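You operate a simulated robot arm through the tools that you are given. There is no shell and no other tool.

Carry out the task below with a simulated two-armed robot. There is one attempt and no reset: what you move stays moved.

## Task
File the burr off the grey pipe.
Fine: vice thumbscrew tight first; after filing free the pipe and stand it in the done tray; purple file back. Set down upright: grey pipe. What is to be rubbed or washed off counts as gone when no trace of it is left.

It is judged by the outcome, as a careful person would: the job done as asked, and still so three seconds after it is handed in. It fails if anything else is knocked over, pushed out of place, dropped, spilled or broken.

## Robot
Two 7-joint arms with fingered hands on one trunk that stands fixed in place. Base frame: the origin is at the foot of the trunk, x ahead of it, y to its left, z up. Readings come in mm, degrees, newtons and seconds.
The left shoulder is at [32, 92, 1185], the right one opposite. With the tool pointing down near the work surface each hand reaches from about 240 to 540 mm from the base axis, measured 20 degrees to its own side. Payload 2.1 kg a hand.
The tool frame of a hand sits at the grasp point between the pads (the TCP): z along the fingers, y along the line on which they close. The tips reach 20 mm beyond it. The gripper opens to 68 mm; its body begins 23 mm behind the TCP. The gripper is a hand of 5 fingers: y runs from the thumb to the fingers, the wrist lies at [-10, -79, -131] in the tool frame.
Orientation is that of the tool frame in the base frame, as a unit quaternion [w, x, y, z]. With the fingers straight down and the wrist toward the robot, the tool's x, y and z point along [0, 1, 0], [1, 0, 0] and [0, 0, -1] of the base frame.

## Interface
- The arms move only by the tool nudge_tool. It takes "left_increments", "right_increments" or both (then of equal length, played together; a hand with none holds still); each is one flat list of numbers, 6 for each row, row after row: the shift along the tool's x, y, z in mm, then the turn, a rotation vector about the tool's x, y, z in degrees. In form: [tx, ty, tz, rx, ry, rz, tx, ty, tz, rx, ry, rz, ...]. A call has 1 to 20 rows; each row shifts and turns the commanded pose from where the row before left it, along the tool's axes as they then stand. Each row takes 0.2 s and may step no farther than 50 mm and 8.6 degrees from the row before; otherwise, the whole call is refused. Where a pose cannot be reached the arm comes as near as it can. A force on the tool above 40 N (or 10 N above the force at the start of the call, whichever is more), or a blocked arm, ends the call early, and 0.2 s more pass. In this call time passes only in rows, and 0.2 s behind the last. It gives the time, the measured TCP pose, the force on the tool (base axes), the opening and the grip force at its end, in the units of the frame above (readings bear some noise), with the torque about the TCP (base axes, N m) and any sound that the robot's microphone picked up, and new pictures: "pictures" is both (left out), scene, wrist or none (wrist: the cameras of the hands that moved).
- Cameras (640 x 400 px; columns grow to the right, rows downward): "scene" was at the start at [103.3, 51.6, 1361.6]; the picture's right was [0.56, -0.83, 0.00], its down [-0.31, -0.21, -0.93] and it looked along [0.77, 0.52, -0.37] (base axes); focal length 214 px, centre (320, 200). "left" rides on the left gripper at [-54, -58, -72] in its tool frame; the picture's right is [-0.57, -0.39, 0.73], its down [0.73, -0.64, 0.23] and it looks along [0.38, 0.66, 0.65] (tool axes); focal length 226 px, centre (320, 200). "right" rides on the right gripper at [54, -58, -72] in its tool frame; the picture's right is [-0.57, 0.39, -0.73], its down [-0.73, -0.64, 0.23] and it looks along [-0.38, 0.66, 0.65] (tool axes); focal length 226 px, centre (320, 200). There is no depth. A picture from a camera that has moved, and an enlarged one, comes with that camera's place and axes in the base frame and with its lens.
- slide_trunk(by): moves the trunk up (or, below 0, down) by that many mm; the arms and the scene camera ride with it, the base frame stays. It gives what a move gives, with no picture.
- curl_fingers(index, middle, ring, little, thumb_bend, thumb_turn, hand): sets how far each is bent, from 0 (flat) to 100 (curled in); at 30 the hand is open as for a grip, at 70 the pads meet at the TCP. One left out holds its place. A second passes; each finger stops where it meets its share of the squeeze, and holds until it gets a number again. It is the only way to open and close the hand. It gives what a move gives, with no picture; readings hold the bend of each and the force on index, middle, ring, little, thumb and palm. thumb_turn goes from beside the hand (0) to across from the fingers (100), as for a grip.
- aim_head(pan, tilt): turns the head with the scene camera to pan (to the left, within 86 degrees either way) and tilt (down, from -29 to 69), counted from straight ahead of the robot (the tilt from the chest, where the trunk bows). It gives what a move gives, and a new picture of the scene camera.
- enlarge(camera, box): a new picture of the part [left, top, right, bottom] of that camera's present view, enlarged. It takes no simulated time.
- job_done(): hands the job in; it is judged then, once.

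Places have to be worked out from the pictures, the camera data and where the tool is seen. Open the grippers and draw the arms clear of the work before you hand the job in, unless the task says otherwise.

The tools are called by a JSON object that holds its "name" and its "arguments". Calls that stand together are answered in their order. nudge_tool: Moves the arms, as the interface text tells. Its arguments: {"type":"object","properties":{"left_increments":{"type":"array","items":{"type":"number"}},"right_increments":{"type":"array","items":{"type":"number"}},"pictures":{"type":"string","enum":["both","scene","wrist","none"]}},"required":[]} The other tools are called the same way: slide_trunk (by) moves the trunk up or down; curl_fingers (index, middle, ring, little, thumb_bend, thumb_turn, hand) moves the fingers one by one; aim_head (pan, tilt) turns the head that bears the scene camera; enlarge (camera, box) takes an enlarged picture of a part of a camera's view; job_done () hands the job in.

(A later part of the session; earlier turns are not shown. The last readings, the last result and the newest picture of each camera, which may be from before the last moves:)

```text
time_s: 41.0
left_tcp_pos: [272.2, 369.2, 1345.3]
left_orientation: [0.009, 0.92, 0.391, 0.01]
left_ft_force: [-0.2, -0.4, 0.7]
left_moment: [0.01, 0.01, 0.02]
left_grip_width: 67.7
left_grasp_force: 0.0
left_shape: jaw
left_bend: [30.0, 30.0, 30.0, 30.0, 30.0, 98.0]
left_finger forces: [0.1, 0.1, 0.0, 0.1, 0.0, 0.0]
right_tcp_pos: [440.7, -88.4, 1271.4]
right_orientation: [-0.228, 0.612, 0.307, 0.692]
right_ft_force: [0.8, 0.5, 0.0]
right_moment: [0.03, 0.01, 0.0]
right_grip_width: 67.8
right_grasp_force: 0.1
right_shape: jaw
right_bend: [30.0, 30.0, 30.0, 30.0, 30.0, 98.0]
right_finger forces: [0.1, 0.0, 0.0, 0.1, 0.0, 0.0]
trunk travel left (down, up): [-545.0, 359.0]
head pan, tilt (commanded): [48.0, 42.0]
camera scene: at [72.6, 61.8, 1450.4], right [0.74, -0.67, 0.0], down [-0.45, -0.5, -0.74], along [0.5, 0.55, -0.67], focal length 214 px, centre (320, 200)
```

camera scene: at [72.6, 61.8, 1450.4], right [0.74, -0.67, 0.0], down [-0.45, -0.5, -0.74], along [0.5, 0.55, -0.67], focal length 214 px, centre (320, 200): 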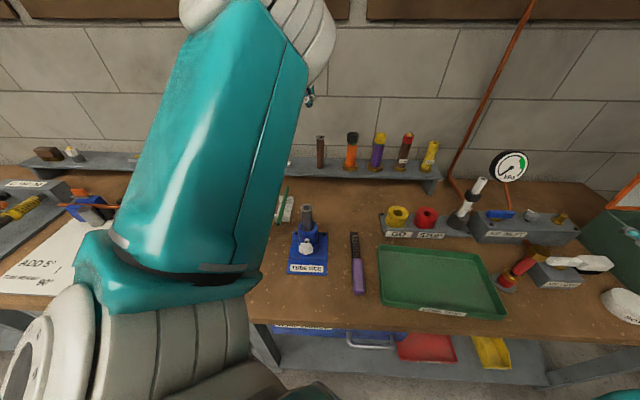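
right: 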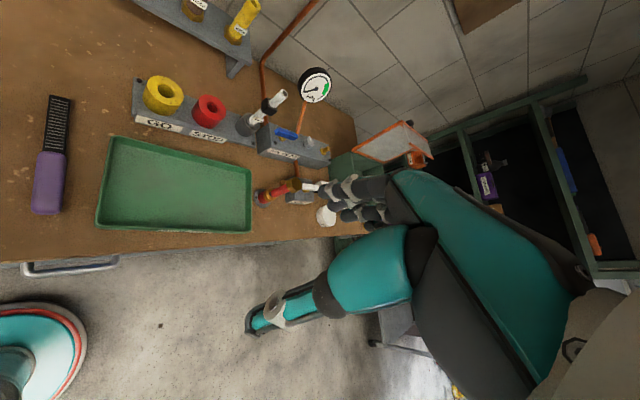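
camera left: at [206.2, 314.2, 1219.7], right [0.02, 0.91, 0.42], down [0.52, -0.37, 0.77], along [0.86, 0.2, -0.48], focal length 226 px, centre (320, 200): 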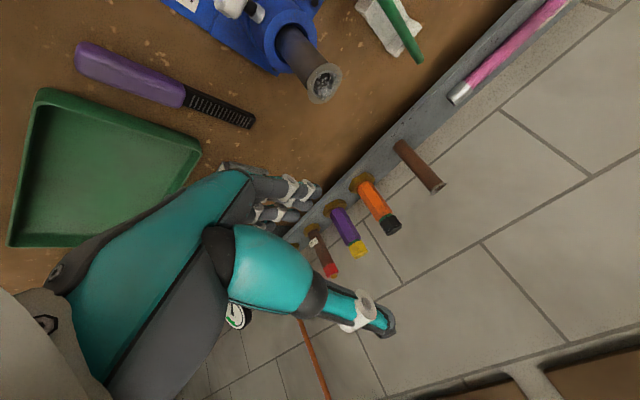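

Elbow is now up and clear, a good configuration. I lower the hand to about (242, 313, 1100) and tilt it 43° so that the fingers point down-forward at the knob.

{"name": "nudge_tool", "arguments": {"left_increments": [-11, 2, 41, 0, 0, 0, -11, 2, 41, 0, 0, 0, -11, 2, 41, 0, 0, 0, -11, 2, 41, 0, 0, 0, -11, 2, 41, 0, 0, 0, -11, 2, 41, 0, 0, 0, 0, 0, 0, 0, 8.6, 0, 0, 0, 0, 0, 8.6, 0, 0, 0, 0, 0, 8.6, 0, 0, 0, 0, 0, 8.6, 0, 0, 0, 0, 0, 8.6, 0], "pictures": "both"}}

```text
time_s: 43.4
left_tcp_pos: [253.4, 311.1, 1094.7]
left_orientation: [-0.138, 0.851, 0.369, 0.346]
left_ft_force: [0.1, 0.3, -0.2]
left_moment: [-0.01, 0.02, -0.03]
left_grip_width: 67.8
left_grasp_force: 0.0
left_shape: jaw
left_bend: [30.0, 30.0, 30.0, 30.0, 30.0, 98.0]
left_finger forces: [0.0, 0.1, 0.0, 0.0, 0.0, 0.1]
left hand out of reach, approached as far as the arm can: row 10, 11
right_tcp_pos: [440.3, -86.8, 1271.3]
right_orientation: [-0.229, 0.612, 0.307, 0.692]
right_ft_force: [0.2, -0.2, -0.4]
right_moment: [-0.01, 0.02, 0.06]
right_grip_width: 67.6
right_grasp_force: 0.1
right_shape: jaw
right_bend: [30.0, 30.0, 30.0, 30.0, 30.0, 98.0]
right_finger forces: [0.0, 0.0, 0.0, 0.0, 0.0, 0.1]
trunk travel left (down, up): [-545.0, 359.0]
head pan, tilt (commanded): [48.0, 42.0]
camera scene: at [72.6, 61.6, 1450.4], right [0.74, -0.67, 0.0], down [-0.45, -0.5, -0.74], along [0.5, 0.55, -0.67], focal length 214 px, centre (320, 200)
camera left: at [149.0, 286.4, 1108.8], right [-0.2, 0.32, -0.92], down [0.01, 0.94, 0.33], along [0.98, 0.06, -0.19], focal length 226 px, centre (320, 200)
```

scene: 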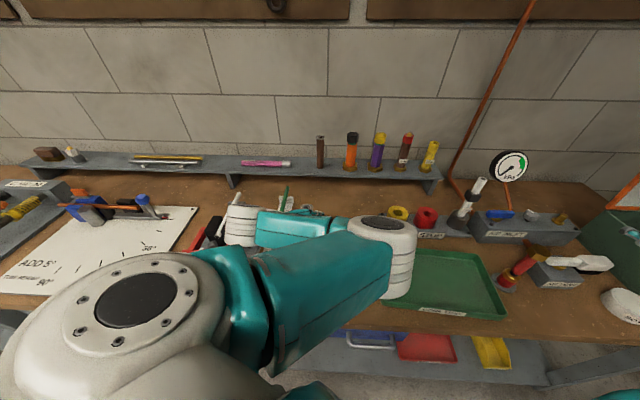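
left: 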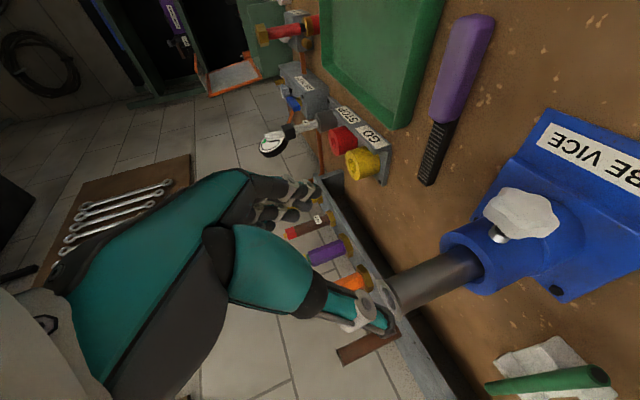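

The tilted pose is reached with the fingers aimed at the knob. To test the turning range safely, I raise the trunk by 150 mm and lower the hand by the same amount, reproducing the arm posture it will have at the knob but in free air.

{"name": "slide_trunk", "arguments": {"by": 150}}

{"name": "nudge_tool", "arguments": {"left_increments": [-27, -1, 29, 0, 0, 0, -27, -1, 29, 0, 0, 0, -27, -1, 29, 0, 0, 0, -27, -1, 29, 0, 0, 0], "pictures": "both"}}

```text
time_s: 45.2
left_tcp_pos: [254.4, 310.7, 1245.2]
left_orientation: [-0.137, 0.852, 0.368, 0.347]
left_ft_force: [-0.2, 0.8, -0.3]
left_moment: [-0.01, -0.01, 0.0]
left_grip_width: 68.1
left_grasp_force: 0.1
left_shape: jaw
left_bend: [30.0, 30.0, 30.0, 30.0, 30.0, 98.0]
left_finger forces: [0.1, 0.0, 0.0, 0.0, 0.0, 0.0]
right_tcp_pos: [440.0, -86.8, 1421.5]
right_orientation: [-0.23, 0.612, 0.307, 0.691]
right_ft_force: [0.9, 0.0, 0.4]
right_moment: [0.0, -0.01, -0.01]
right_grip_width: 67.8
right_grasp_force: 0.0
right_shape: jaw
right_bend: [30.0, 30.0, 30.0, 30.0, 30.0, 98.0]
right_finger forces: [0.1, 0.0, 0.0, 0.0, 0.1, 0.1]
trunk travel left (down, up): [-695.0, 209.0]
head pan, tilt (commanded): [48.0, 42.0]
```

```text
time_s: 46.2
left_tcp_pos: [254.9, 312.6, 1087.0]
left_orientation: [-0.135, 0.852, 0.368, 0.346]
left_ft_force: [0.8, -0.2, -0.1]
left_moment: [0.01, 0.01, -0.01]
left_grip_width: 67.7
left_grasp_force: 0.1
left_shape: jaw
left_bend: [30.0, 30.0, 30.0, 30.0, 30.0, 98.0]
left_finger forces: [0.0, 0.0, 0.0, 0.1, 0.0, 0.0]
right_tcp_pos: [440.3, -85.7, 1421.4]
right_orientation: [-0.23, 0.612, 0.307, 0.692]
right_ft_force: [-0.1, -0.8, -0.9]
right_moment: [-0.02, 0.02, 0.01]
right_grip_width: 67.7
right_grasp_force: 0.1
right_shape: jaw
right_bend: [30.0, 30.0, 30.0, 30.0, 30.0, 98.0]
right_finger forces: [0.0, 0.1, 0.0, 0.0, 0.0, 0.0]
trunk travel left (down, up): [-695.0, 209.0]
head pan, tilt (commanded): [48.0, 42.0]
camera scene: at [66.7, 62.0, 1600.6], right [0.74, -0.67, 0.0], down [-0.45, -0.5, -0.74], along [0.5, 0.55, -0.67], focal length 214 px, centre (320, 200)
camera left: at [150.0, 288.8, 1100.7], right [-0.2, 0.32, -0.93], down [0.01, 0.95, 0.32], along [0.98, 0.06, -0.19], focal length 226 px, centre (320, 200)
```

scene: 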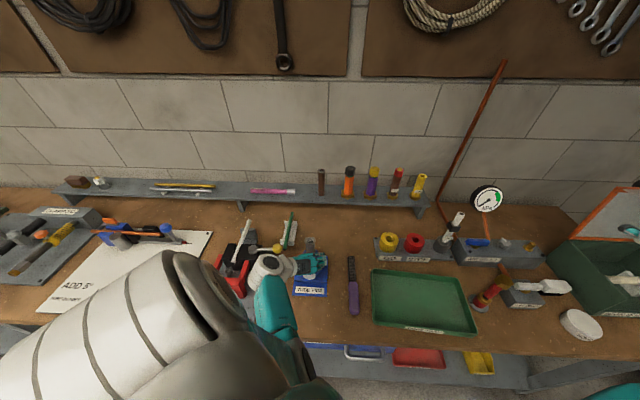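
left: 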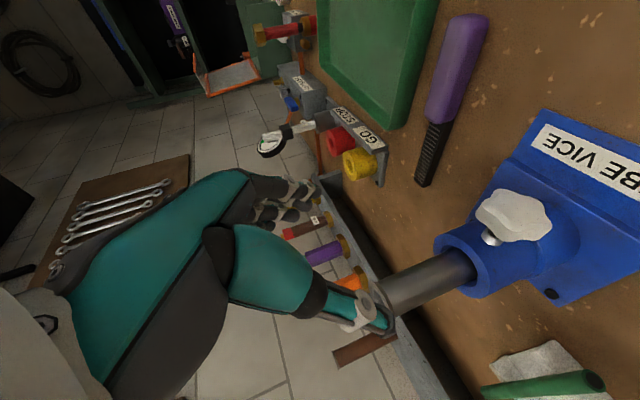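

Same arm posture now in free air. I test a clockwise swing of about 85° about the screw axis (tool-frame axis (0.72, 0.02, 0.69)).

{"name": "nudge_tool", "arguments": {"left_increments": [0, 0, 0, 6.1, 0.2, 5.9, 0, 0, 0, 6.1, 0.2, 5.9, 0, 0, 0, 6.1, 0.2, 5.9, 0, 0, 0, 6.1, 0.2, 5.9, 0, 0, 0, 6.1, 0.2, 5.9, 0, 0, 0, 6.1, 0.2, 5.9, 0, 0, 0, 6.1, 0.2, 5.9, 0, 0, 0, 6.1, 0.2, 5.9, 0, 0, 0, 6.1, 0.2, 5.9, 0, 0, 0, 6.1, 0.2, 5.9], "pictures": "scene"}}

```text
time_s: 48.4
left_tcp_pos: [256.0, 312.6, 1086.5]
left_orientation: [-0.683, 0.729, 0.038, 0.026]
left_ft_force: [-0.2, 0.5, -0.5]
left_moment: [0.02, 0.0, -0.02]
left_grip_width: 67.9
left_grasp_force: 0.1
left_shape: jaw
left_bend: [30.0, 30.0, 30.0, 30.0, 30.0, 98.0]
left_finger forces: [0.0, 0.0, 0.1, 0.0, 0.0, 0.0]
right_tcp_pos: [440.3, -86.3, 1421.0]
right_orientation: [-0.23, 0.613, 0.306, 0.691]
right_ft_force: [0.3, 0.3, 0.4]
right_moment: [0.01, -0.01, 0.0]
right_grip_width: 67.7
right_grasp_force: 0.0
right_shape: jaw
right_bend: [30.0, 30.0, 30.0, 30.0, 30.0, 98.0]
right_finger forces: [0.0, 0.0, 0.0, 0.0, 0.1, 0.1]
trunk travel left (down, up): [-695.0, 209.0]
head pan, tilt (commanded): [48.0, 42.0]
camera scene: at [67.2, 61.6, 1600.6], right [0.74, -0.67, 0.0], down [-0.45, -0.5, -0.74], along [0.5, 0.55, -0.67], focal length 214 px, centre (320, 200)
```

scene: 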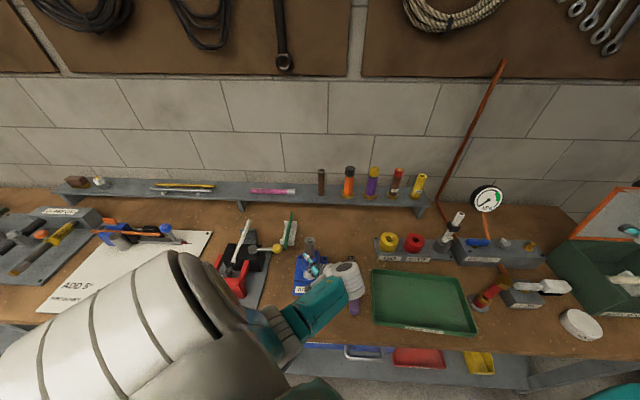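

An 85° swing works with no reach issue. I test further clockwise to learn the full range.

{"name": "nudge_tool", "arguments": {"left_increments": [0, 0, 0, 6.1, 0.2, 5.9, 0, 0, 0, 6.1, 0.2, 5.9, 0, 0, 0, 6.1, 0.2, 5.9, 0, 0, 0, 6.1, 0.2, 5.9, 0, 0, 0, 6.1, 0.2, 5.9], "pictures": "both"}}

```text
time_s: 49.6
left_tcp_pos: [237.9, 310.8, 1107.4]
left_orientation: [0.833, -0.511, 0.148, 0.15]
left_ft_force: [-0.1, -0.7, 0.4]
left_moment: [-0.01, 0.04, 0.01]
left_grip_width: 67.8
left_grasp_force: 0.0
left_shape: jaw
left_bend: [30.0, 30.0, 30.0, 30.0, 30.0, 98.0]
left_finger forces: [0.0, 0.1, 0.0, 0.0, 0.1, 0.0]
left hand out of reach, approached as far as the arm can: row 4, 5
right_tcp_pos: [441.1, -86.8, 1421.7]
right_orientation: [-0.231, 0.612, 0.306, 0.692]
right_ft_force: [-0.2, -0.2, 0.8]
right_moment: [-0.01, -0.02, 0.0]
right_grip_width: 67.7
right_grasp_force: 0.1
right_shape: jaw
right_bend: [30.0, 30.0, 30.0, 30.0, 30.0, 98.0]
right_finger forces: [0.0, 0.0, 0.0, 0.0, 0.0, 0.1]
trunk travel left (down, up): [-695.0, 209.0]
head pan, tilt (commanded): [48.0, 42.0]
camera scene: at [68.1, 61.0, 1600.6], right [0.74, -0.67, 0.0], down [-0.45, -0.5, -0.74], along [0.5, 0.55, -0.67], focal length 214 px, centre (320, 200)
camera left: at [205.1, 214.8, 1146.7], right [-0.29, 0.43, 0.85], down [0.95, 0.0, 0.32], along [0.14, 0.9, -0.41], focal length 226 px, centre (320, 200)
```

scene: 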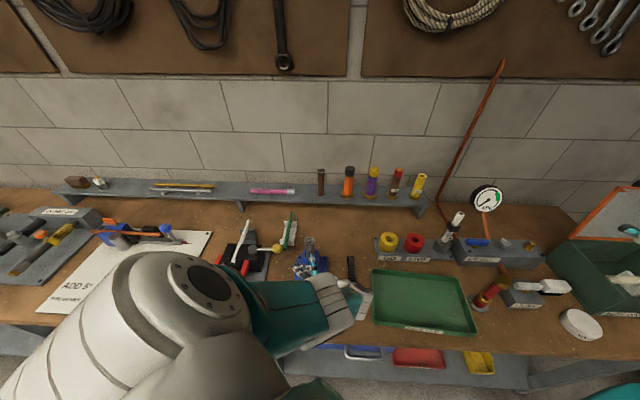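
left: 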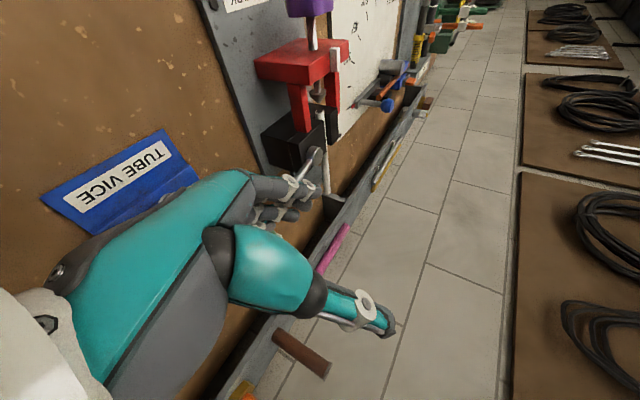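

The usable clockwise range is about 110° from the start roll. Now I swing back counter-clockwise past the start to see how far the other side reaches.

{"name": "nudge_tool", "arguments": {"left_increments": [0, 0, 0, -6.1, -0.2, -5.9, 0, 0, 0, -6.1, -0.2, -5.9, 0, 0, 0, -6.1, -0.2, -5.9, 0, 0, 0, -6.1, -0.2, -5.9, 0, 0, 0, -6.1, -0.2, -5.9, 0, 0, 0, -6.1, -0.2, -5.9, 0, 0, 0, -6.1, -0.2, -5.9, 0, 0, 0, -6.1, -0.2, -5.9, 0, 0, 0, -6.1, -0.2, -5.9, 0, 0, 0, -6.1, -0.2, -5.9, 0, 0, 0, -6.1, -0.2, -5.9, 0, 0, 0, -6.1, -0.2, -5.9, 0, 0, 0, -6.1, -0.2, -5.9, 0, 0, 0, -6.1, -0.2, -5.9, 0, 0, 0, -6.1, -0.2, -5.9, 0, 0, 0, -6.1, -0.2, -5.9, 0, 0, 0, -6.1, -0.2, -5.9], "pictures": "both"}}

```text
time_s: 53.2
left_tcp_pos: [237.1, 310.3, 1107.3]
left_orientation: [-0.006, 0.82, 0.416, 0.393]
left_ft_force: [0.1, 0.7, 0.8]
left_moment: [-0.02, 0.02, 0.0]
left_grip_width: 67.7
left_grasp_force: 0.1
left_shape: jaw
left_bend: [30.0, 30.0, 30.0, 30.0, 30.0, 98.0]
left_finger forces: [0.0, 0.0, 0.0, 0.1, 0.1, 0.0]
right_tcp_pos: [440.5, -86.0, 1420.9]
right_orientation: [-0.23, 0.613, 0.306, 0.691]
right_ft_force: [-0.1, -0.7, 0.0]
right_moment: [-0.01, 0.02, 0.02]
right_grip_width: 67.6
right_grasp_force: 0.0
right_shape: jaw
right_bend: [30.0, 30.0, 30.0, 30.0, 30.0, 98.0]
right_finger forces: [0.0, 0.0, 0.0, 0.1, 0.1, 0.1]
trunk travel left (down, up): [-695.0, 209.0]
head pan, tilt (commanded): [48.0, 42.0]
camera scene: at [66.9, 61.8, 1600.6], right [0.74, -0.67, 0.0], down [-0.45, -0.5, -0.74], along [0.5, 0.55, -0.67], focal length 214 px, centre (320, 200)
camera left: at [132.5, 287.1, 1104.0], right [0.0, 0.12, -0.99], down [-0.04, 0.99, 0.12], along [1.0, 0.04, 0.01], focal length 226 px, centre (320, 200)
```

scene: 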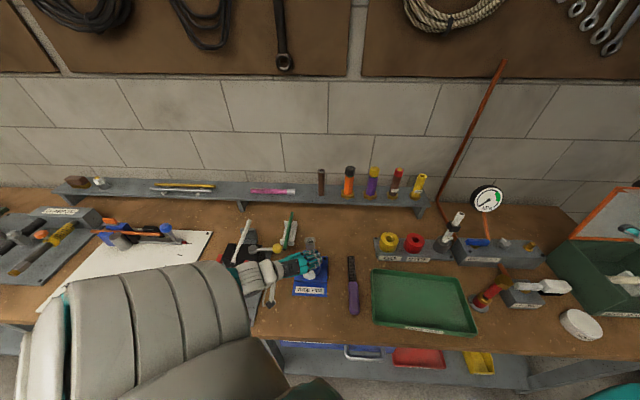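
left: 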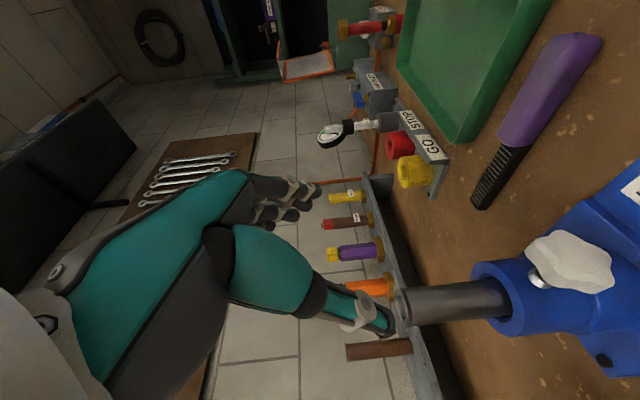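

The counter-clockwise side is also fine (-18°), so a stroke of about 120° is available. Triangulating with this wrist view puts the knob centre at (283, 354, 942); I lower the trunk by 165 mm to bring the hand level with the knob, 58 mm short of it.

{"name": "slide_trunk", "arguments": {"by": -165}}

{"name": "nudge_tool", "arguments": {"left_increments": [0, 0, 0, 0, 0, 0], "pictures": "both"}}

```text
time_s: 55.1
left_tcp_pos: [236.9, 311.2, 942.2]
left_orientation: [-0.008, 0.82, 0.415, 0.393]
left_ft_force: [-0.8, 0.5, -0.3]
left_moment: [-0.01, 0.0, 0.0]
left_grip_width: 67.9
left_grasp_force: 0.0
left_shape: jaw
left_bend: [30.0, 30.0, 30.0, 30.0, 30.0, 98.0]
left_finger forces: [0.0, 0.1, 0.0, 0.0, 0.1, 0.2]
right_tcp_pos: [439.2, -88.2, 1255.6]
right_orientation: [-0.227, 0.613, 0.307, 0.691]
right_ft_force: [0.1, 0.4, -0.7]
right_moment: [-0.01, 0.0, 0.05]
right_grip_width: 67.4
right_grasp_force: 0.1
right_shape: jaw
right_bend: [30.0, 30.0, 30.0, 30.0, 30.0, 98.0]
right_finger forces: [0.1, 0.0, 0.0, 0.1, 0.0, 0.1]
trunk travel left (down, up): [-530.0, 374.0]
head pan, tilt (commanded): [48.0, 42.0]
```

```text
time_s: 55.5
left_tcp_pos: [237.9, 310.8, 941.5]
left_orientation: [-0.007, 0.82, 0.415, 0.393]
left_ft_force: [-1.0, -0.2, -0.2]
left_moment: [-0.01, 0.02, 0.01]
left_grip_width: 67.9
left_grasp_force: 0.0
left_shape: jaw
left_bend: [30.0, 30.0, 30.0, 30.0, 30.0, 98.0]
left_finger forces: [0.0, 0.0, 0.1, 0.0, 0.1, 0.1]
right_tcp_pos: [439.4, -89.5, 1254.7]
right_orientation: [-0.227, 0.613, 0.308, 0.691]
right_ft_force: [0.4, 0.4, 0.0]
right_moment: [-0.03, -0.03, 0.0]
right_grip_width: 67.8
right_grasp_force: 0.0
right_shape: jaw
right_bend: [30.0, 30.0, 30.0, 30.0, 30.0, 98.0]
right_finger forces: [0.1, 0.0, 0.0, 0.0, 0.0, 0.0]
trunk travel left (down, up): [-530.0, 374.0]
head pan, tilt (commanded): [48.0, 42.0]
camera scene: at [73.4, 61.7, 1435.4], right [0.74, -0.67, 0.0], down [-0.45, -0.5, -0.74], along [0.5, 0.55, -0.67], focal length 214 px, centre (320, 200)
camera left: at [132.3, 287.4, 939.0], right [0.0, 0.12, -0.99], down [-0.04, 0.99, 0.12], along [1.0, 0.04, 0.01], focal length 226 px, centre (320, 200)
```

scene: 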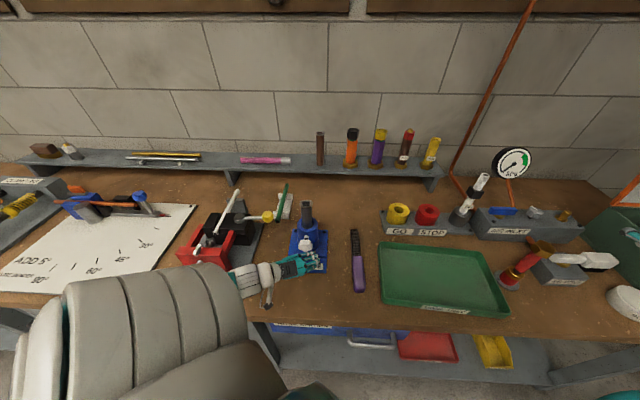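
left: 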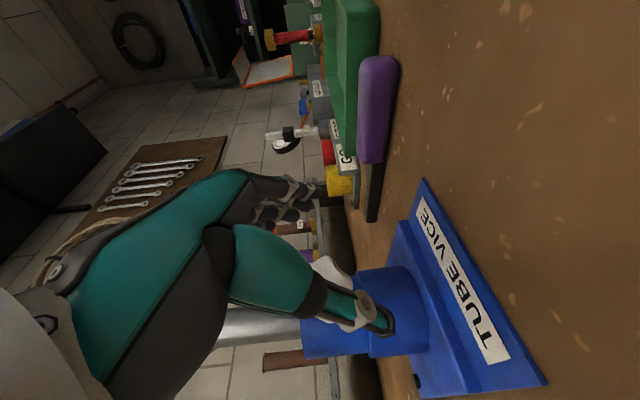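

The hand is level with the knob. I'll zoom in to check alignment before moving in.

{"name": "enlarge", "arguments": {"camera": "scene", "box": [230, 190, 360, 290]}}

{"name": "enlarge", "arguments": {"camera": "left", "box": [220, 160, 440, 350]}}

```text
4.00 times, centred on (295, 240) of scene
camera zoom: at [73.4, 61.7, 1435.4], right [0.74, -0.67, 0.0], down [-0.45, -0.5, -0.74], along [0.5, 0.55, -0.67], focal length 858 px, centre (420, 40)
```

zoom: 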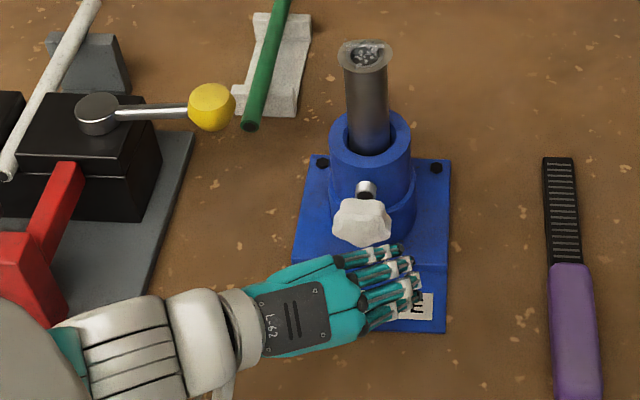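

```text
2.11 times, centred on (330, 255) of left
camera zoom: at [132.3, 287.4, 939.0], right [0.0, 0.12, -0.99], down [-0.04, 0.99, 0.12], along [1.0, 0.04, 0.01], focal length 476 px, centre (299, 84)
```

zoom: 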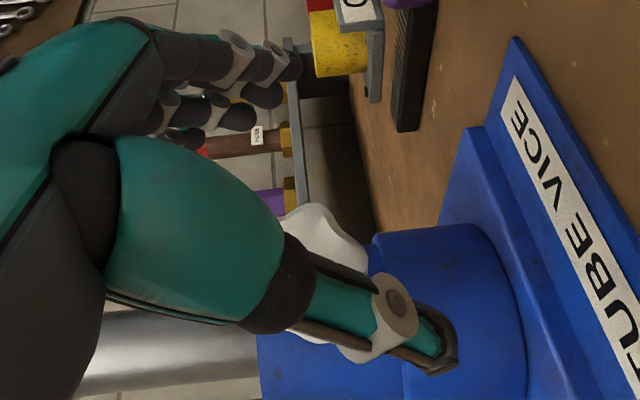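

Alignment looks right: the knob is dead ahead along the axis, fingers will pass on its right and the thumb on its left. I move forward 58 mm along the screw axis in small rows.

{"name": "nudge_tool", "arguments": {"left_increments": [7, 0.5, 6.5, 0, 0, 0, 7, 0.5, 6.5, 0, 0, 0, 7, 0.5, 6.5, 0, 0, 0, 7, 0.5, 6.5, 0, 0, 0, 7, 0.5, 6.5, 0, 0, 0, 7, 0.4, 6.7, 0, 0, 0], "pictures": "both"}}

{"name": "enlarge", "arguments": {"camera": "scene", "box": [230, 190, 360, 290]}}

{"name": "enlarge", "arguments": {"camera": "left", "box": [220, 160, 440, 350]}}

```text
time_s: 56.9
left_tcp_pos: [279.3, 351.6, 942.4]
left_orientation: [-0.007, 0.82, 0.416, 0.393]
left_ft_force: [0.0, -0.2, 0.7]
left_moment: [0.03, -0.01, 0.02]
left_grip_width: 67.9
left_grasp_force: 0.1
left_shape: jaw
left_bend: [30.0, 30.0, 30.0, 30.0, 30.0, 98.0]
left_finger forces: [0.0, 0.0, 0.1, 0.0, 0.0, 0.0]
right_tcp_pos: [440.3, -87.3, 1256.4]
right_orientation: [-0.227, 0.613, 0.308, 0.691]
right_ft_force: [-0.1, -0.3, -0.9]
right_moment: [0.01, 0.03, 0.01]
right_grip_width: 67.8
right_grasp_force: 0.1
right_shape: jaw
right_bend: [30.0, 30.0, 30.0, 30.0, 30.0, 98.0]
right_finger forces: [0.1, 0.1, 0.0, 0.1, 0.1, 0.0]
trunk travel left (down, up): [-530.0, 374.0]
head pan, tilt (commanded): [48.0, 42.0]
camera scene: at [73.5, 61.8, 1435.4], right [0.74, -0.67, 0.0], down [-0.45, -0.5, -0.74], along [0.5, 0.55, -0.67], focal length 214 px, centre (320, 200)
camera left: at [174.6, 327.8, 940.3], right [0.0, 0.12, -0.99], down [-0.04, 0.99, 0.12], along [1.0, 0.04, 0.01], focal length 226 px, centre (320, 200)
```

scene: 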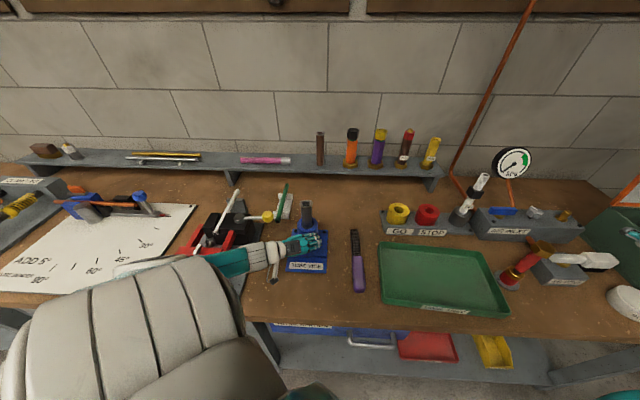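
left: 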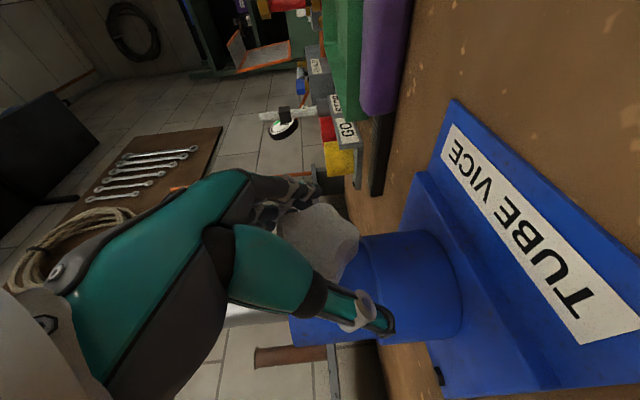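

```text
4.00 times, centred on (295, 240) of scene
camera zoom: at [73.5, 61.8, 1435.4], right [0.74, -0.67, 0.0], down [-0.45, -0.5, -0.74], along [0.5, 0.55, -0.67], focal length 858 px, centre (420, 40)
```

zoom: 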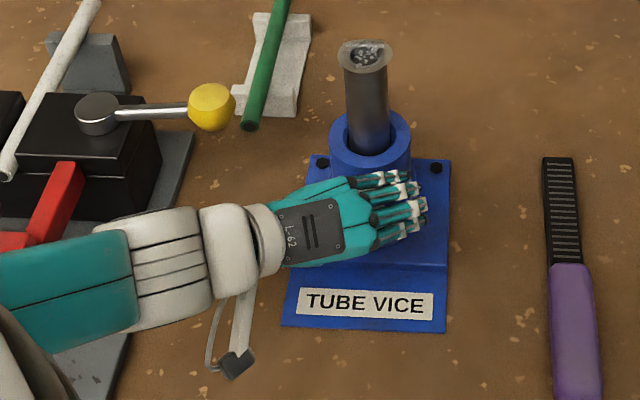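

```text
2.11 times, centred on (330, 255) of left
camera zoom: at [174.6, 327.8, 940.3], right [0.0, 0.12, -0.99], down [-0.04, 0.99, 0.12], along [1.0, 0.04, 0.01], focal length 476 px, centre (299, 84)
```

zoom: 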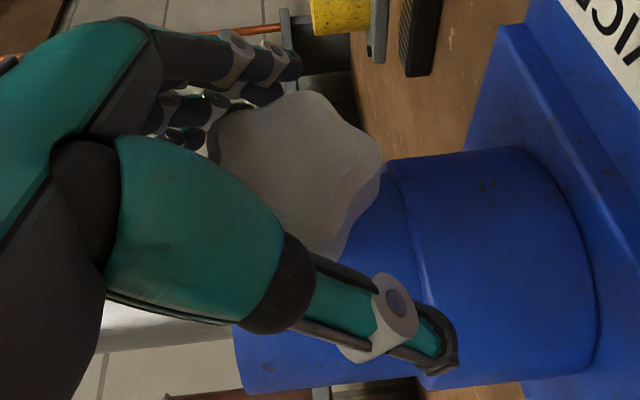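

The knob now sits right at the TCP between thumb and fingers, with no contact forces. I close index, middle and thumb on it, leaving ring and little open to stay clear of the barrel.

{"name": "curl_fingers", "arguments": {"hand": "left", "index": 58, "middle": 58, "thumb_bend": 58}}

{"name": "enlarge", "arguments": {"camera": "left", "box": [220, 160, 440, 350]}}

```text
time_s: 57.9
left_tcp_pos: [279.7, 351.4, 942.9]
left_orientation: [-0.009, 0.82, 0.415, 0.394]
left_ft_force: [1.7, -0.6, 1.1]
left_moment: [0.01, -0.04, 0.01]
left_grip_width: 28.9
left_grasp_force: 4.3
left_shape: fingers
left_bend: [49.0, 56.0, 30.0, 30.0, 52.0, 98.0]
left_finger forces: [4.8, 0.8, 0.0, 0.1, 3.7, 0.0]
right_tcp_pos: [439.9, -89.4, 1256.4]
right_orientation: [-0.228, 0.612, 0.307, 0.692]
right_ft_force: [-1.0, -0.9, 0.1]
right_moment: [0.01, -0.02, 0.02]
right_grip_width: 67.7
right_grasp_force: 0.1
right_shape: jaw
right_bend: [30.0, 30.0, 30.0, 30.0, 30.0, 98.0]
right_finger forces: [0.0, 0.0, 0.1, 0.0, 0.1, 0.0]
trunk travel left (down, up): [-530.0, 374.0]
head pan, tilt (commanded): [48.0, 42.0]
```

```text
2.11 times, centred on (330, 255) of left
camera zoom: at [174.6, 327.5, 940.3], right [0.0, 0.12, -0.99], down [-0.04, 0.99, 0.12], along [1.0, 0.04, 0.01], focal length 476 px, centre (299, 84)
```

zoom: 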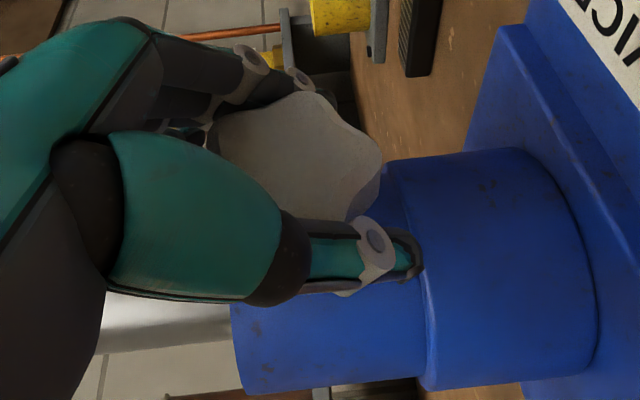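

Index and thumb hold the knob with about 4-5 N. I tighten the grip further before turning.

{"name": "curl_fingers", "arguments": {"hand": "left", "index": 80, "middle": 80, "thumb_bend": 80}}

```text
time_s: 58.9
left_tcp_pos: [281.2, 352.0, 942.5]
left_orientation: [-0.008, 0.821, 0.415, 0.392]
left_ft_force: [11.3, 4.4, -2.3]
left_moment: [0.0, 0.05, 0.01]
left_grip_width: 17.1
left_grasp_force: 19.1
left_shape: fingers
left_bend: [75.0, 76.0, 30.0, 30.0, 63.0, 96.0]
left_finger forces: [10.1, 12.8, 0.1, 0.1, 15.5, 0.0]
right_tcp_pos: [442.1, -86.2, 1255.2]
right_orientation: [-0.228, 0.613, 0.308, 0.691]
right_ft_force: [0.0, 0.0, -0.4]
right_moment: [0.0, 0.01, -0.01]
right_grip_width: 67.7
right_grasp_force: 0.0
right_shape: jaw
right_bend: [30.0, 30.0, 30.0, 30.0, 30.0, 98.0]
right_finger forces: [0.0, 0.0, 0.0, 0.0, 0.0, 0.1]
trunk travel left (down, up): [-530.0, 374.0]
head pan, tilt (commanded): [48.0, 42.0]
```

The fingers bent further (75), perhaps wrapping behind the knob; let me look.

{"name": "enlarge", "arguments": {"camera": "left", "box": [220, 160, 440, 350]}}

{"name": "enlarge", "arguments": {"camera": "scene", "box": [260, 190, 350, 270]}}

```text
2.11 times, centred on (330, 255) of left
camera zoom: at [175.7, 328.2, 939.9], right [0.0, 0.12, -0.99], down [-0.04, 0.99, 0.12], along [1.0, 0.04, 0.01], focal length 476 px, centre (299, 84)
```

zoom: 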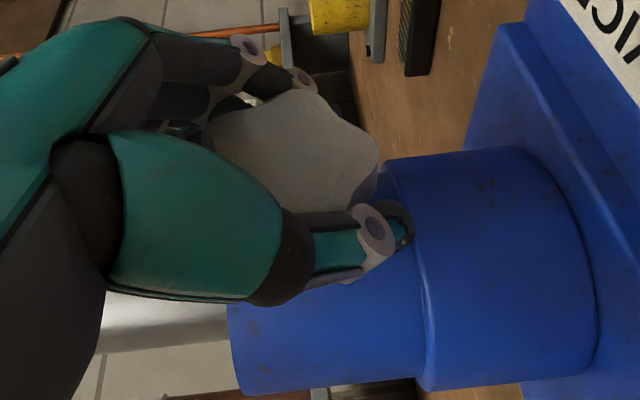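

```text
5.00 times, centred on (305, 230) of scene
camera zoom: at [75.4, 62.5, 1435.2], right [0.74, -0.67, 0.0], down [-0.45, -0.5, -0.74], along [0.5, 0.55, -0.67], focal length 1072 px, centre (395, 50)
```

zoom: 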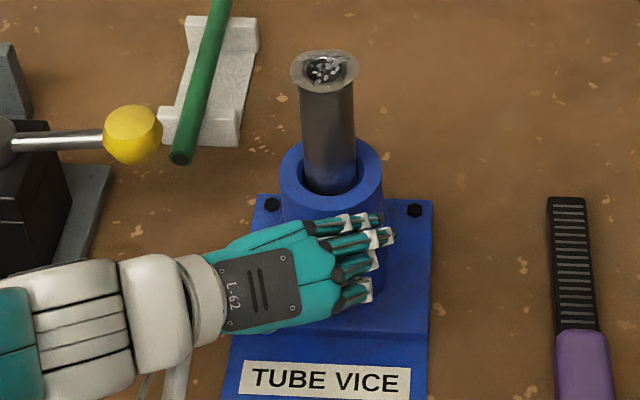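

The fingers slipped around behind the star knob and pull on it axially. I relax the grip to a more moderate bend.

{"name": "curl_fingers", "arguments": {"hand": "left", "index": 45, "middle": 48, "thumb_bend": 48}}

{"name": "curl_fingers", "arguments": {"hand": "left", "index": 62, "middle": 64, "thumb_bend": 60}}

{"name": "enlarge", "arguments": {"camera": "left", "box": [220, 160, 440, 350]}}

```text
time_s: 59.9
left_tcp_pos: [279.0, 351.7, 944.0]
left_orientation: [-0.009, 0.821, 0.415, 0.393]
left_ft_force: [-0.3, 0.7, 0.0]
left_moment: [-0.01, 0.04, -0.01]
left_grip_width: 35.5
left_grasp_force: 0.3
left_shape: fingers
left_bend: [45.0, 48.0, 30.0, 30.0, 48.0, 98.0]
left_finger forces: [0.1, 0.0, 0.0, 0.1, 0.1, 0.0]
right_tcp_pos: [440.9, -87.0, 1257.4]
right_orientation: [-0.227, 0.613, 0.308, 0.691]
right_ft_force: [-0.7, -0.4, 0.5]
right_moment: [0.01, -0.01, 0.01]
right_grip_width: 67.6
right_grasp_force: 0.0
right_shape: jaw
right_bend: [30.0, 30.0, 30.0, 30.0, 30.0, 98.0]
right_finger forces: [0.1, 0.0, 0.0, 0.0, 0.0, 0.1]
trunk travel left (down, up): [-530.0, 374.0]
head pan, tilt (commanded): [48.0, 42.0]
```

```text
time_s: 60.9
left_tcp_pos: [279.1, 349.7, 943.2]
left_orientation: [-0.008, 0.821, 0.415, 0.393]
left_ft_force: [3.8, -1.3, 2.1]
left_moment: [-0.02, 0.02, 0.01]
left_grip_width: 27.3
left_grasp_force: 8.0
left_shape: fingers
left_bend: [50.0, 59.0, 30.0, 30.0, 53.0, 97.0]
left_finger forces: [7.0, 3.0, 0.0, 0.0, 5.5, 0.0]
right_tcp_pos: [440.7, -87.9, 1256.7]
right_orientation: [-0.228, 0.613, 0.307, 0.692]
right_ft_force: [1.2, 0.1, 0.0]
right_moment: [0.02, -0.02, -0.05]
right_grip_width: 67.6
right_grasp_force: 0.1
right_shape: jaw
right_bend: [30.0, 30.0, 30.0, 30.0, 30.0, 98.0]
right_finger forces: [0.0, 0.0, 0.0, 0.0, 0.0, 0.0]
trunk travel left (down, up): [-530.0, 374.0]
head pan, tilt (commanded): [48.0, 42.0]
```

```text
2.11 times, centred on (330, 255) of left
camera zoom: at [174.9, 327.3, 940.4], right [0.0, 0.12, -0.99], down [-0.04, 0.99, 0.12], along [1.0, 0.04, 0.01], focal length 476 px, centre (299, 84)
```

zoom: 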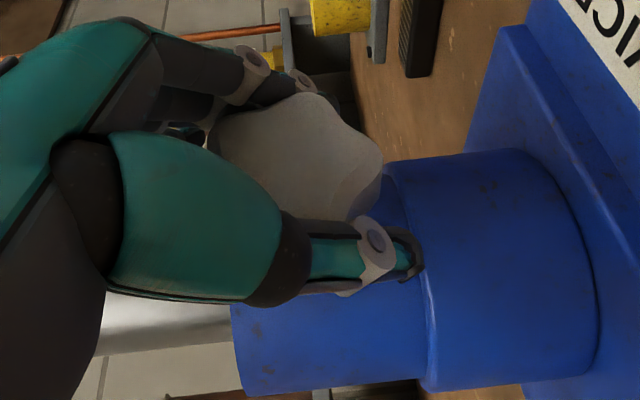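

Now a balanced hold: index 7 N, middle 3 N, thumb 5.5 N. I turn clockwise in a first step of about 34° and watch torque and sound.

{"name": "nudge_tool", "arguments": {"left_increments": [0, 0, 0, 3.05, 0.1, 2.95, 0, 0, 0, 3.05, 0.1, 2.95, 0, 0, 0, 3.05, 0.1, 2.95, 0, 0, 0, 3.05, 0.1, 2.95, 0, 0, 0, 3.05, 0.1, 2.95, 0, 0, 0, 3.05, 0.1, 2.95, 0, 0, 0, 3.05, 0.1, 2.95, 0, 0, 0, 3.05, 0.1, 2.95], "pictures": "both"}}

{"name": "enlarge", "arguments": {"camera": "left", "box": [220, 160, 440, 350]}}

```text
time_s: 62.7
left_tcp_pos: [279.3, 350.4, 943.1]
left_orientation: [-0.263, 0.865, 0.313, 0.292]
left_ft_force: [3.8, 1.2, 2.5]
left_moment: [0.02, -0.04, 0.02]
left_grip_width: 27.2
left_grasp_force: 8.2
left_shape: fingers
left_bend: [52.0, 59.0, 30.0, 30.0, 53.0, 98.0]
left_finger forces: [5.7, 3.2, 0.0, 0.0, 6.8, 0.0]
right_tcp_pos: [440.3, -88.5, 1256.3]
right_orientation: [-0.228, 0.613, 0.307, 0.691]
right_ft_force: [0.5, -0.2, 0.3]
right_moment: [-0.01, -0.01, 0.01]
right_grip_width: 67.7
right_grasp_force: 0.1
right_shape: jaw
right_bend: [30.0, 30.0, 30.0, 30.0, 30.0, 98.0]
right_finger forces: [0.0, 0.0, 0.0, 0.1, 0.0, 0.1]
trunk travel left (down, up): [-530.0, 374.0]
head pan, tilt (commanded): [48.0, 42.0]
camera scene: at [74.0, 61.6, 1435.4], right [0.74, -0.67, 0.0], down [-0.45, -0.5, -0.74], along [0.5, 0.55, -0.67], focal length 214 px, centre (320, 200)
camera left: at [179.5, 322.1, 972.9], right [-0.38, 0.5, -0.78], down [0.1, 0.86, 0.51], along [0.92, 0.12, -0.37], focal length 226 px, centre (320, 200)
```

scene: 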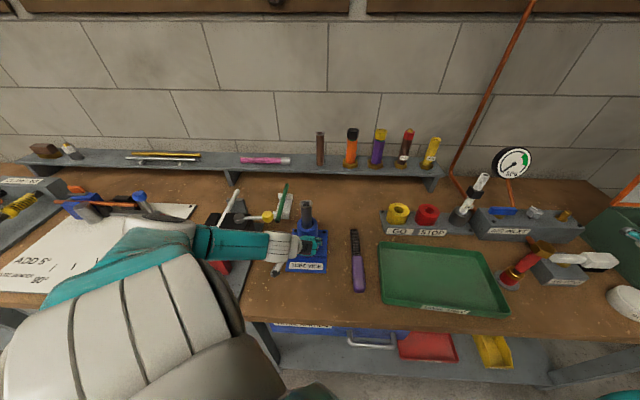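
left: 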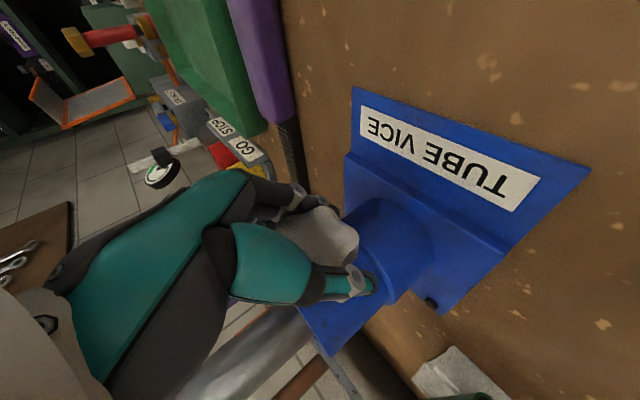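

```text
2.11 times, centred on (330, 255) of left
camera zoom: at [179.5, 322.1, 972.9], right [-0.38, 0.5, -0.78], down [0.1, 0.86, 0.51], along [0.92, 0.12, -0.37], focal length 476 px, centre (299, 84)
```

zoom: 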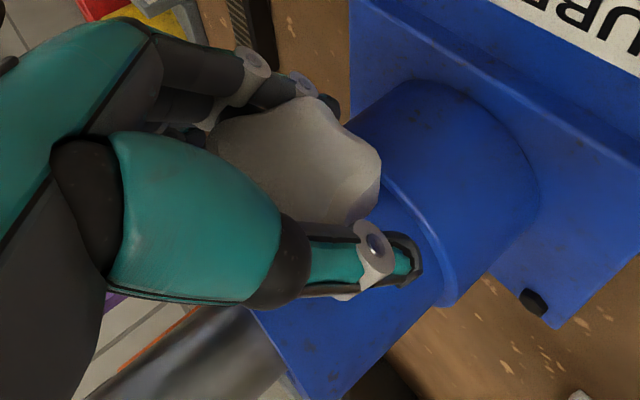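

The knob keeps its place relative to the fingers, so it is turning with the hand at very low torque. I continue clockwise.

{"name": "nudge_tool", "arguments": {"left_increments": [0, 0, 0, 4.3, 0.15, 4.15, 0, 0, 0, 4.3, 0.15, 4.15, 0, 0, 0, 4.3, 0.15, 4.15, 0, 0, 0, 4.3, 0.15, 4.15, 0, 0, 0, 4.3, 0.15, 4.15, 0, 0, 0, 4.3, 0.15, 4.15, 0, 0, 0, 4.3, 0.15, 4.15, 0, 0, 0, 4.3, 0.15, 4.15, 0, 0, 0, 4.3, 0.15, 4.15, 0, 0, 0, 4.3, 0.15, 4.15], "pictures": "both"}}

{"name": "enlarge", "arguments": {"camera": "left", "box": [220, 160, 440, 350]}}

```text
time_s: 64.9
left_tcp_pos: [279.2, 350.5, 943.0]
left_orientation: [-0.642, 0.76, 0.073, 0.061]
left_ft_force: [3.7, 2.6, -0.8]
left_moment: [-0.16, -0.12, -0.06]
left_grip_width: 26.0
left_grasp_force: 7.6
left_shape: fingers
left_bend: [54.0, 61.0, 30.0, 30.0, 52.0, 95.0]
left_finger forces: [5.0, 3.5, 0.1, 0.0, 7.3, 0.0]
right_tcp_pos: [441.4, -86.6, 1256.5]
right_orientation: [-0.228, 0.613, 0.307, 0.691]
right_ft_force: [-0.1, 0.2, 0.3]
right_moment: [0.0, -0.01, 0.0]
right_grip_width: 68.0
right_grasp_force: 0.2
right_shape: jaw
right_bend: [30.0, 30.0, 30.0, 30.0, 30.0, 98.0]
right_finger forces: [0.0, 0.1, 0.0, 0.1, 0.1, 0.0]
trunk travel left (down, up): [-530.0, 374.0]
head pan, tilt (commanded): [48.0, 42.0]
camera scene: at [74.1, 62.2, 1435.3], right [0.74, -0.67, 0.0], down [-0.45, -0.5, -0.74], along [0.5, 0.55, -0.67], focal length 214 px, centre (320, 200)
camera left: at [214.5, 287.1, 1002.0], right [-0.63, 0.76, 0.15], down [0.6, 0.35, 0.72], along [0.49, 0.54, -0.68], focal length 226 px, centre (320, 200)
```

scene: 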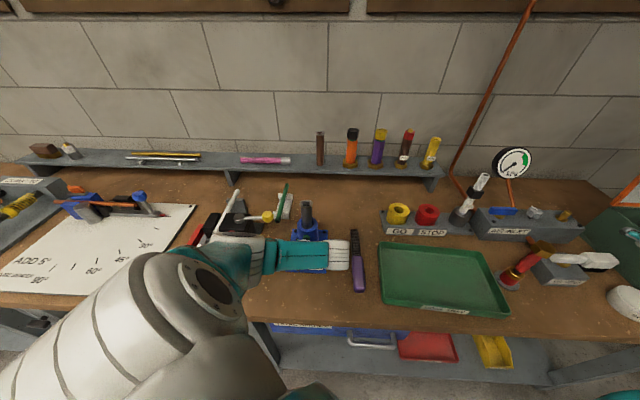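
left: 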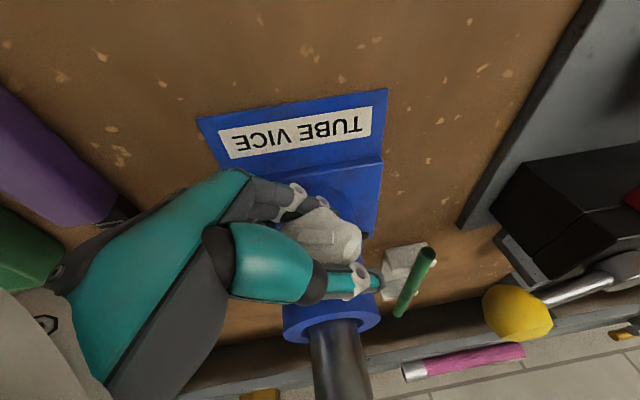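

```text
2.11 times, centred on (330, 255) of left
camera zoom: at [214.5, 287.1, 1002.0], right [-0.63, 0.76, 0.15], down [0.6, 0.35, 0.72], along [0.49, 0.54, -0.68], focal length 476 px, centre (299, 84)
```

zoom: 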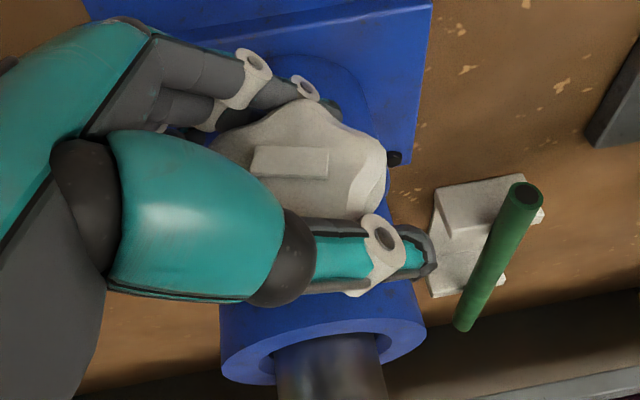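

Torque about the screw axis has risen to about 0.2 N·m, suggesting the screw is starting to bite. I turn on in small steps and watch for slip.

{"name": "nudge_tool", "arguments": {"left_increments": [0, 0, 0, 2.2, 0.1, 2.1, 0, 0, 0, 2.2, 0.1, 2.1, 0, 0, 0, 2.2, 0.1, 2.1], "pictures": "wrist"}}

{"name": "enlarge", "arguments": {"camera": "left", "box": [220, 160, 440, 350]}}

```text
time_s: 65.7
left_tcp_pos: [277.8, 351.4, 942.3]
left_orientation: [-0.688, 0.725, 0.034, 0.023]
left_ft_force: [-1.8, 4.4, -0.3]
left_moment: [-0.17, -0.09, -0.05]
left_grip_width: 25.1
left_grasp_force: 7.0
left_shape: fingers
left_bend: [54.0, 60.0, 30.0, 30.0, 52.0, 94.0]
left_finger forces: [4.0, 2.2, 0.0, 0.1, 8.2, 0.0]
right_tcp_pos: [440.0, -86.7, 1256.5]
right_orientation: [-0.228, 0.613, 0.308, 0.691]
right_ft_force: [0.2, -0.4, 0.1]
right_moment: [-0.04, -0.05, 0.0]
right_grip_width: 67.6
right_grasp_force: 0.1
right_shape: jaw
right_bend: [30.0, 30.0, 30.0, 30.0, 30.0, 98.0]
right_finger forces: [0.1, 0.0, 0.1, 0.0, 0.1, 0.0]
trunk travel left (down, up): [-530.0, 374.0]
head pan, tilt (commanded): [48.0, 42.0]
camera left: at [220.3, 281.1, 1001.3], right [-0.6, 0.74, 0.3], down [0.68, 0.27, 0.68], along [0.42, 0.62, -0.66], focal length 226 px, centre (320, 200)
```

left: 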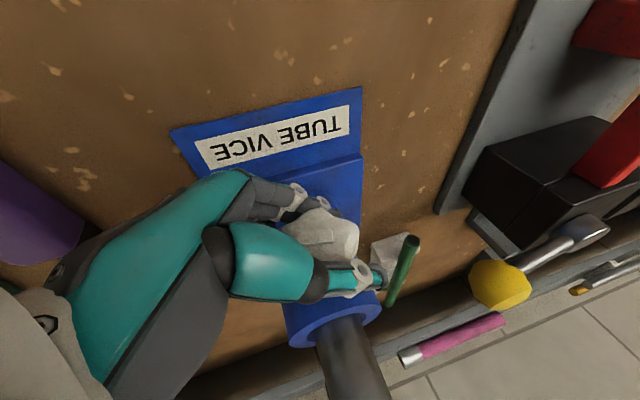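

```text
2.11 times, centred on (330, 255) of left
camera zoom: at [220.3, 281.1, 1001.3], right [-0.6, 0.74, 0.3], down [0.68, 0.27, 0.68], along [0.42, 0.62, -0.66], focal length 476 px, centre (299, 84)
```

zoom: 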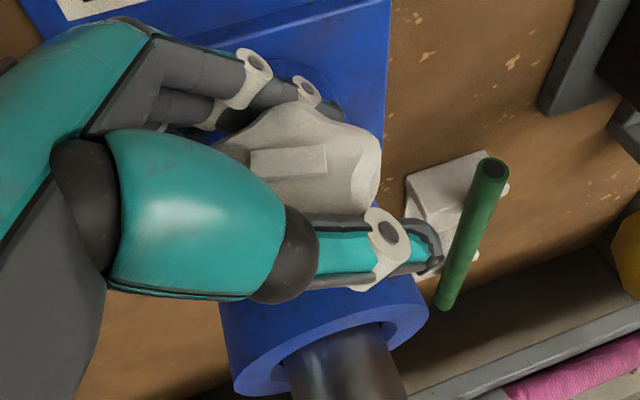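

The marker bar on the knob shows the hand slipped about 9° while the knob stayed, so it has hit resistance at about 0.2 N·m. I squeeze harder and try a little more to be sure it's truly tight.

{"name": "curl_fingers", "arguments": {"hand": "left", "index": 68, "middle": 70, "thumb_bend": 68}}

{"name": "nudge_tool", "arguments": {"left_increments": [0, 0, 0, 2.2, 0.1, 2.1, 0, 0, 0, 2.2, 0.1, 2.1, 0, 0, 0, 2.2, 0.1, 2.1, 0, 0, 0, 2.2, 0.1, 2.1], "pictures": "wrist"}}

{"name": "enlarge", "arguments": {"camera": "left", "box": [220, 160, 440, 350]}}

```text
time_s: 66.7
left_tcp_pos: [278.7, 350.7, 943.8]
left_orientation: [-0.687, 0.725, 0.034, 0.024]
left_ft_force: [-5.4, 5.3, -1.7]
left_moment: [-0.07, -0.04, -0.01]
left_grip_width: 23.1
left_grasp_force: 12.6
left_shape: fingers
left_bend: [55.0, 62.0, 30.0, 30.0, 55.0, 93.0]
left_finger forces: [7.6, 4.7, 0.0, 0.1, 12.4, 0.0]
right_tcp_pos: [439.0, -87.2, 1256.8]
right_orientation: [-0.227, 0.612, 0.308, 0.692]
right_ft_force: [-0.5, 0.1, -1.5]
right_moment: [0.02, -0.03, 0.01]
right_grip_width: 67.7
right_grasp_force: 0.1
right_shape: jaw
right_bend: [30.0, 30.0, 30.0, 30.0, 30.0, 98.0]
right_finger forces: [0.0, 0.0, 0.0, 0.0, 0.0, 0.1]
trunk travel left (down, up): [-530.0, 374.0]
head pan, tilt (commanded): [48.0, 42.0]
```

```text
time_s: 67.7
left_tcp_pos: [279.0, 350.9, 943.7]
left_orientation: [0.741, -0.671, 0.02, 0.027]
left_ft_force: [-5.0, 6.1, -0.1]
left_moment: [-0.3, -0.15, -0.08]
left_grip_width: 20.8
left_grasp_force: 10.9
left_shape: fingers
left_bend: [58.0, 62.0, 30.0, 30.0, 56.0, 90.0]
left_finger forces: [5.3, 4.6, 0.0, 0.0, 12.4, 0.1]
right_tcp_pos: [440.2, -86.8, 1256.3]
right_orientation: [-0.227, 0.613, 0.308, 0.691]
right_ft_force: [0.9, -0.2, -0.3]
right_moment: [0.0, -0.01, -0.03]
right_grip_width: 67.7
right_grasp_force: 0.0
right_shape: jaw
right_bend: [30.0, 30.0, 30.0, 30.0, 30.0, 98.0]
right_finger forces: [0.0, 0.0, 0.1, 0.0, 0.1, 0.0]
trunk travel left (down, up): [-530.0, 374.0]
head pan, tilt (commanded): [48.0, 42.0]
camera left: at [228.4, 272.8, 998.5], right [-0.54, 0.68, 0.49], down [0.77, 0.17, 0.61], along [0.33, 0.71, -0.62], focal length 226 px, centre (320, 200)
```

left: 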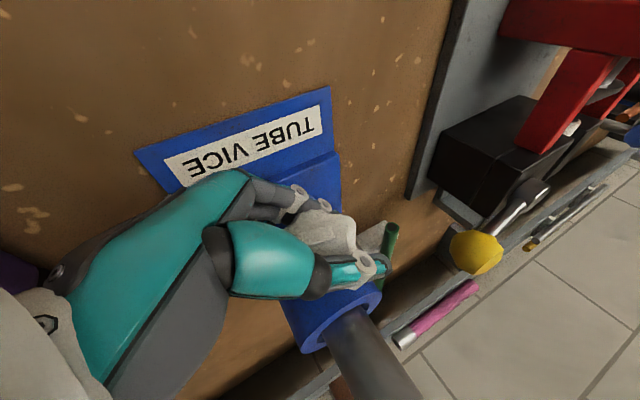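

```text
2.11 times, centred on (330, 255) of left
camera zoom: at [228.4, 272.8, 998.5], right [-0.54, 0.68, 0.49], down [0.77, 0.17, 0.61], along [0.33, 0.71, -0.62], focal length 476 px, centre (299, 84)
```

zoom: 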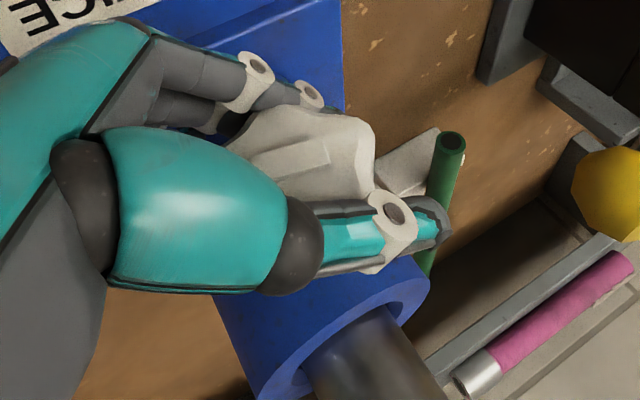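

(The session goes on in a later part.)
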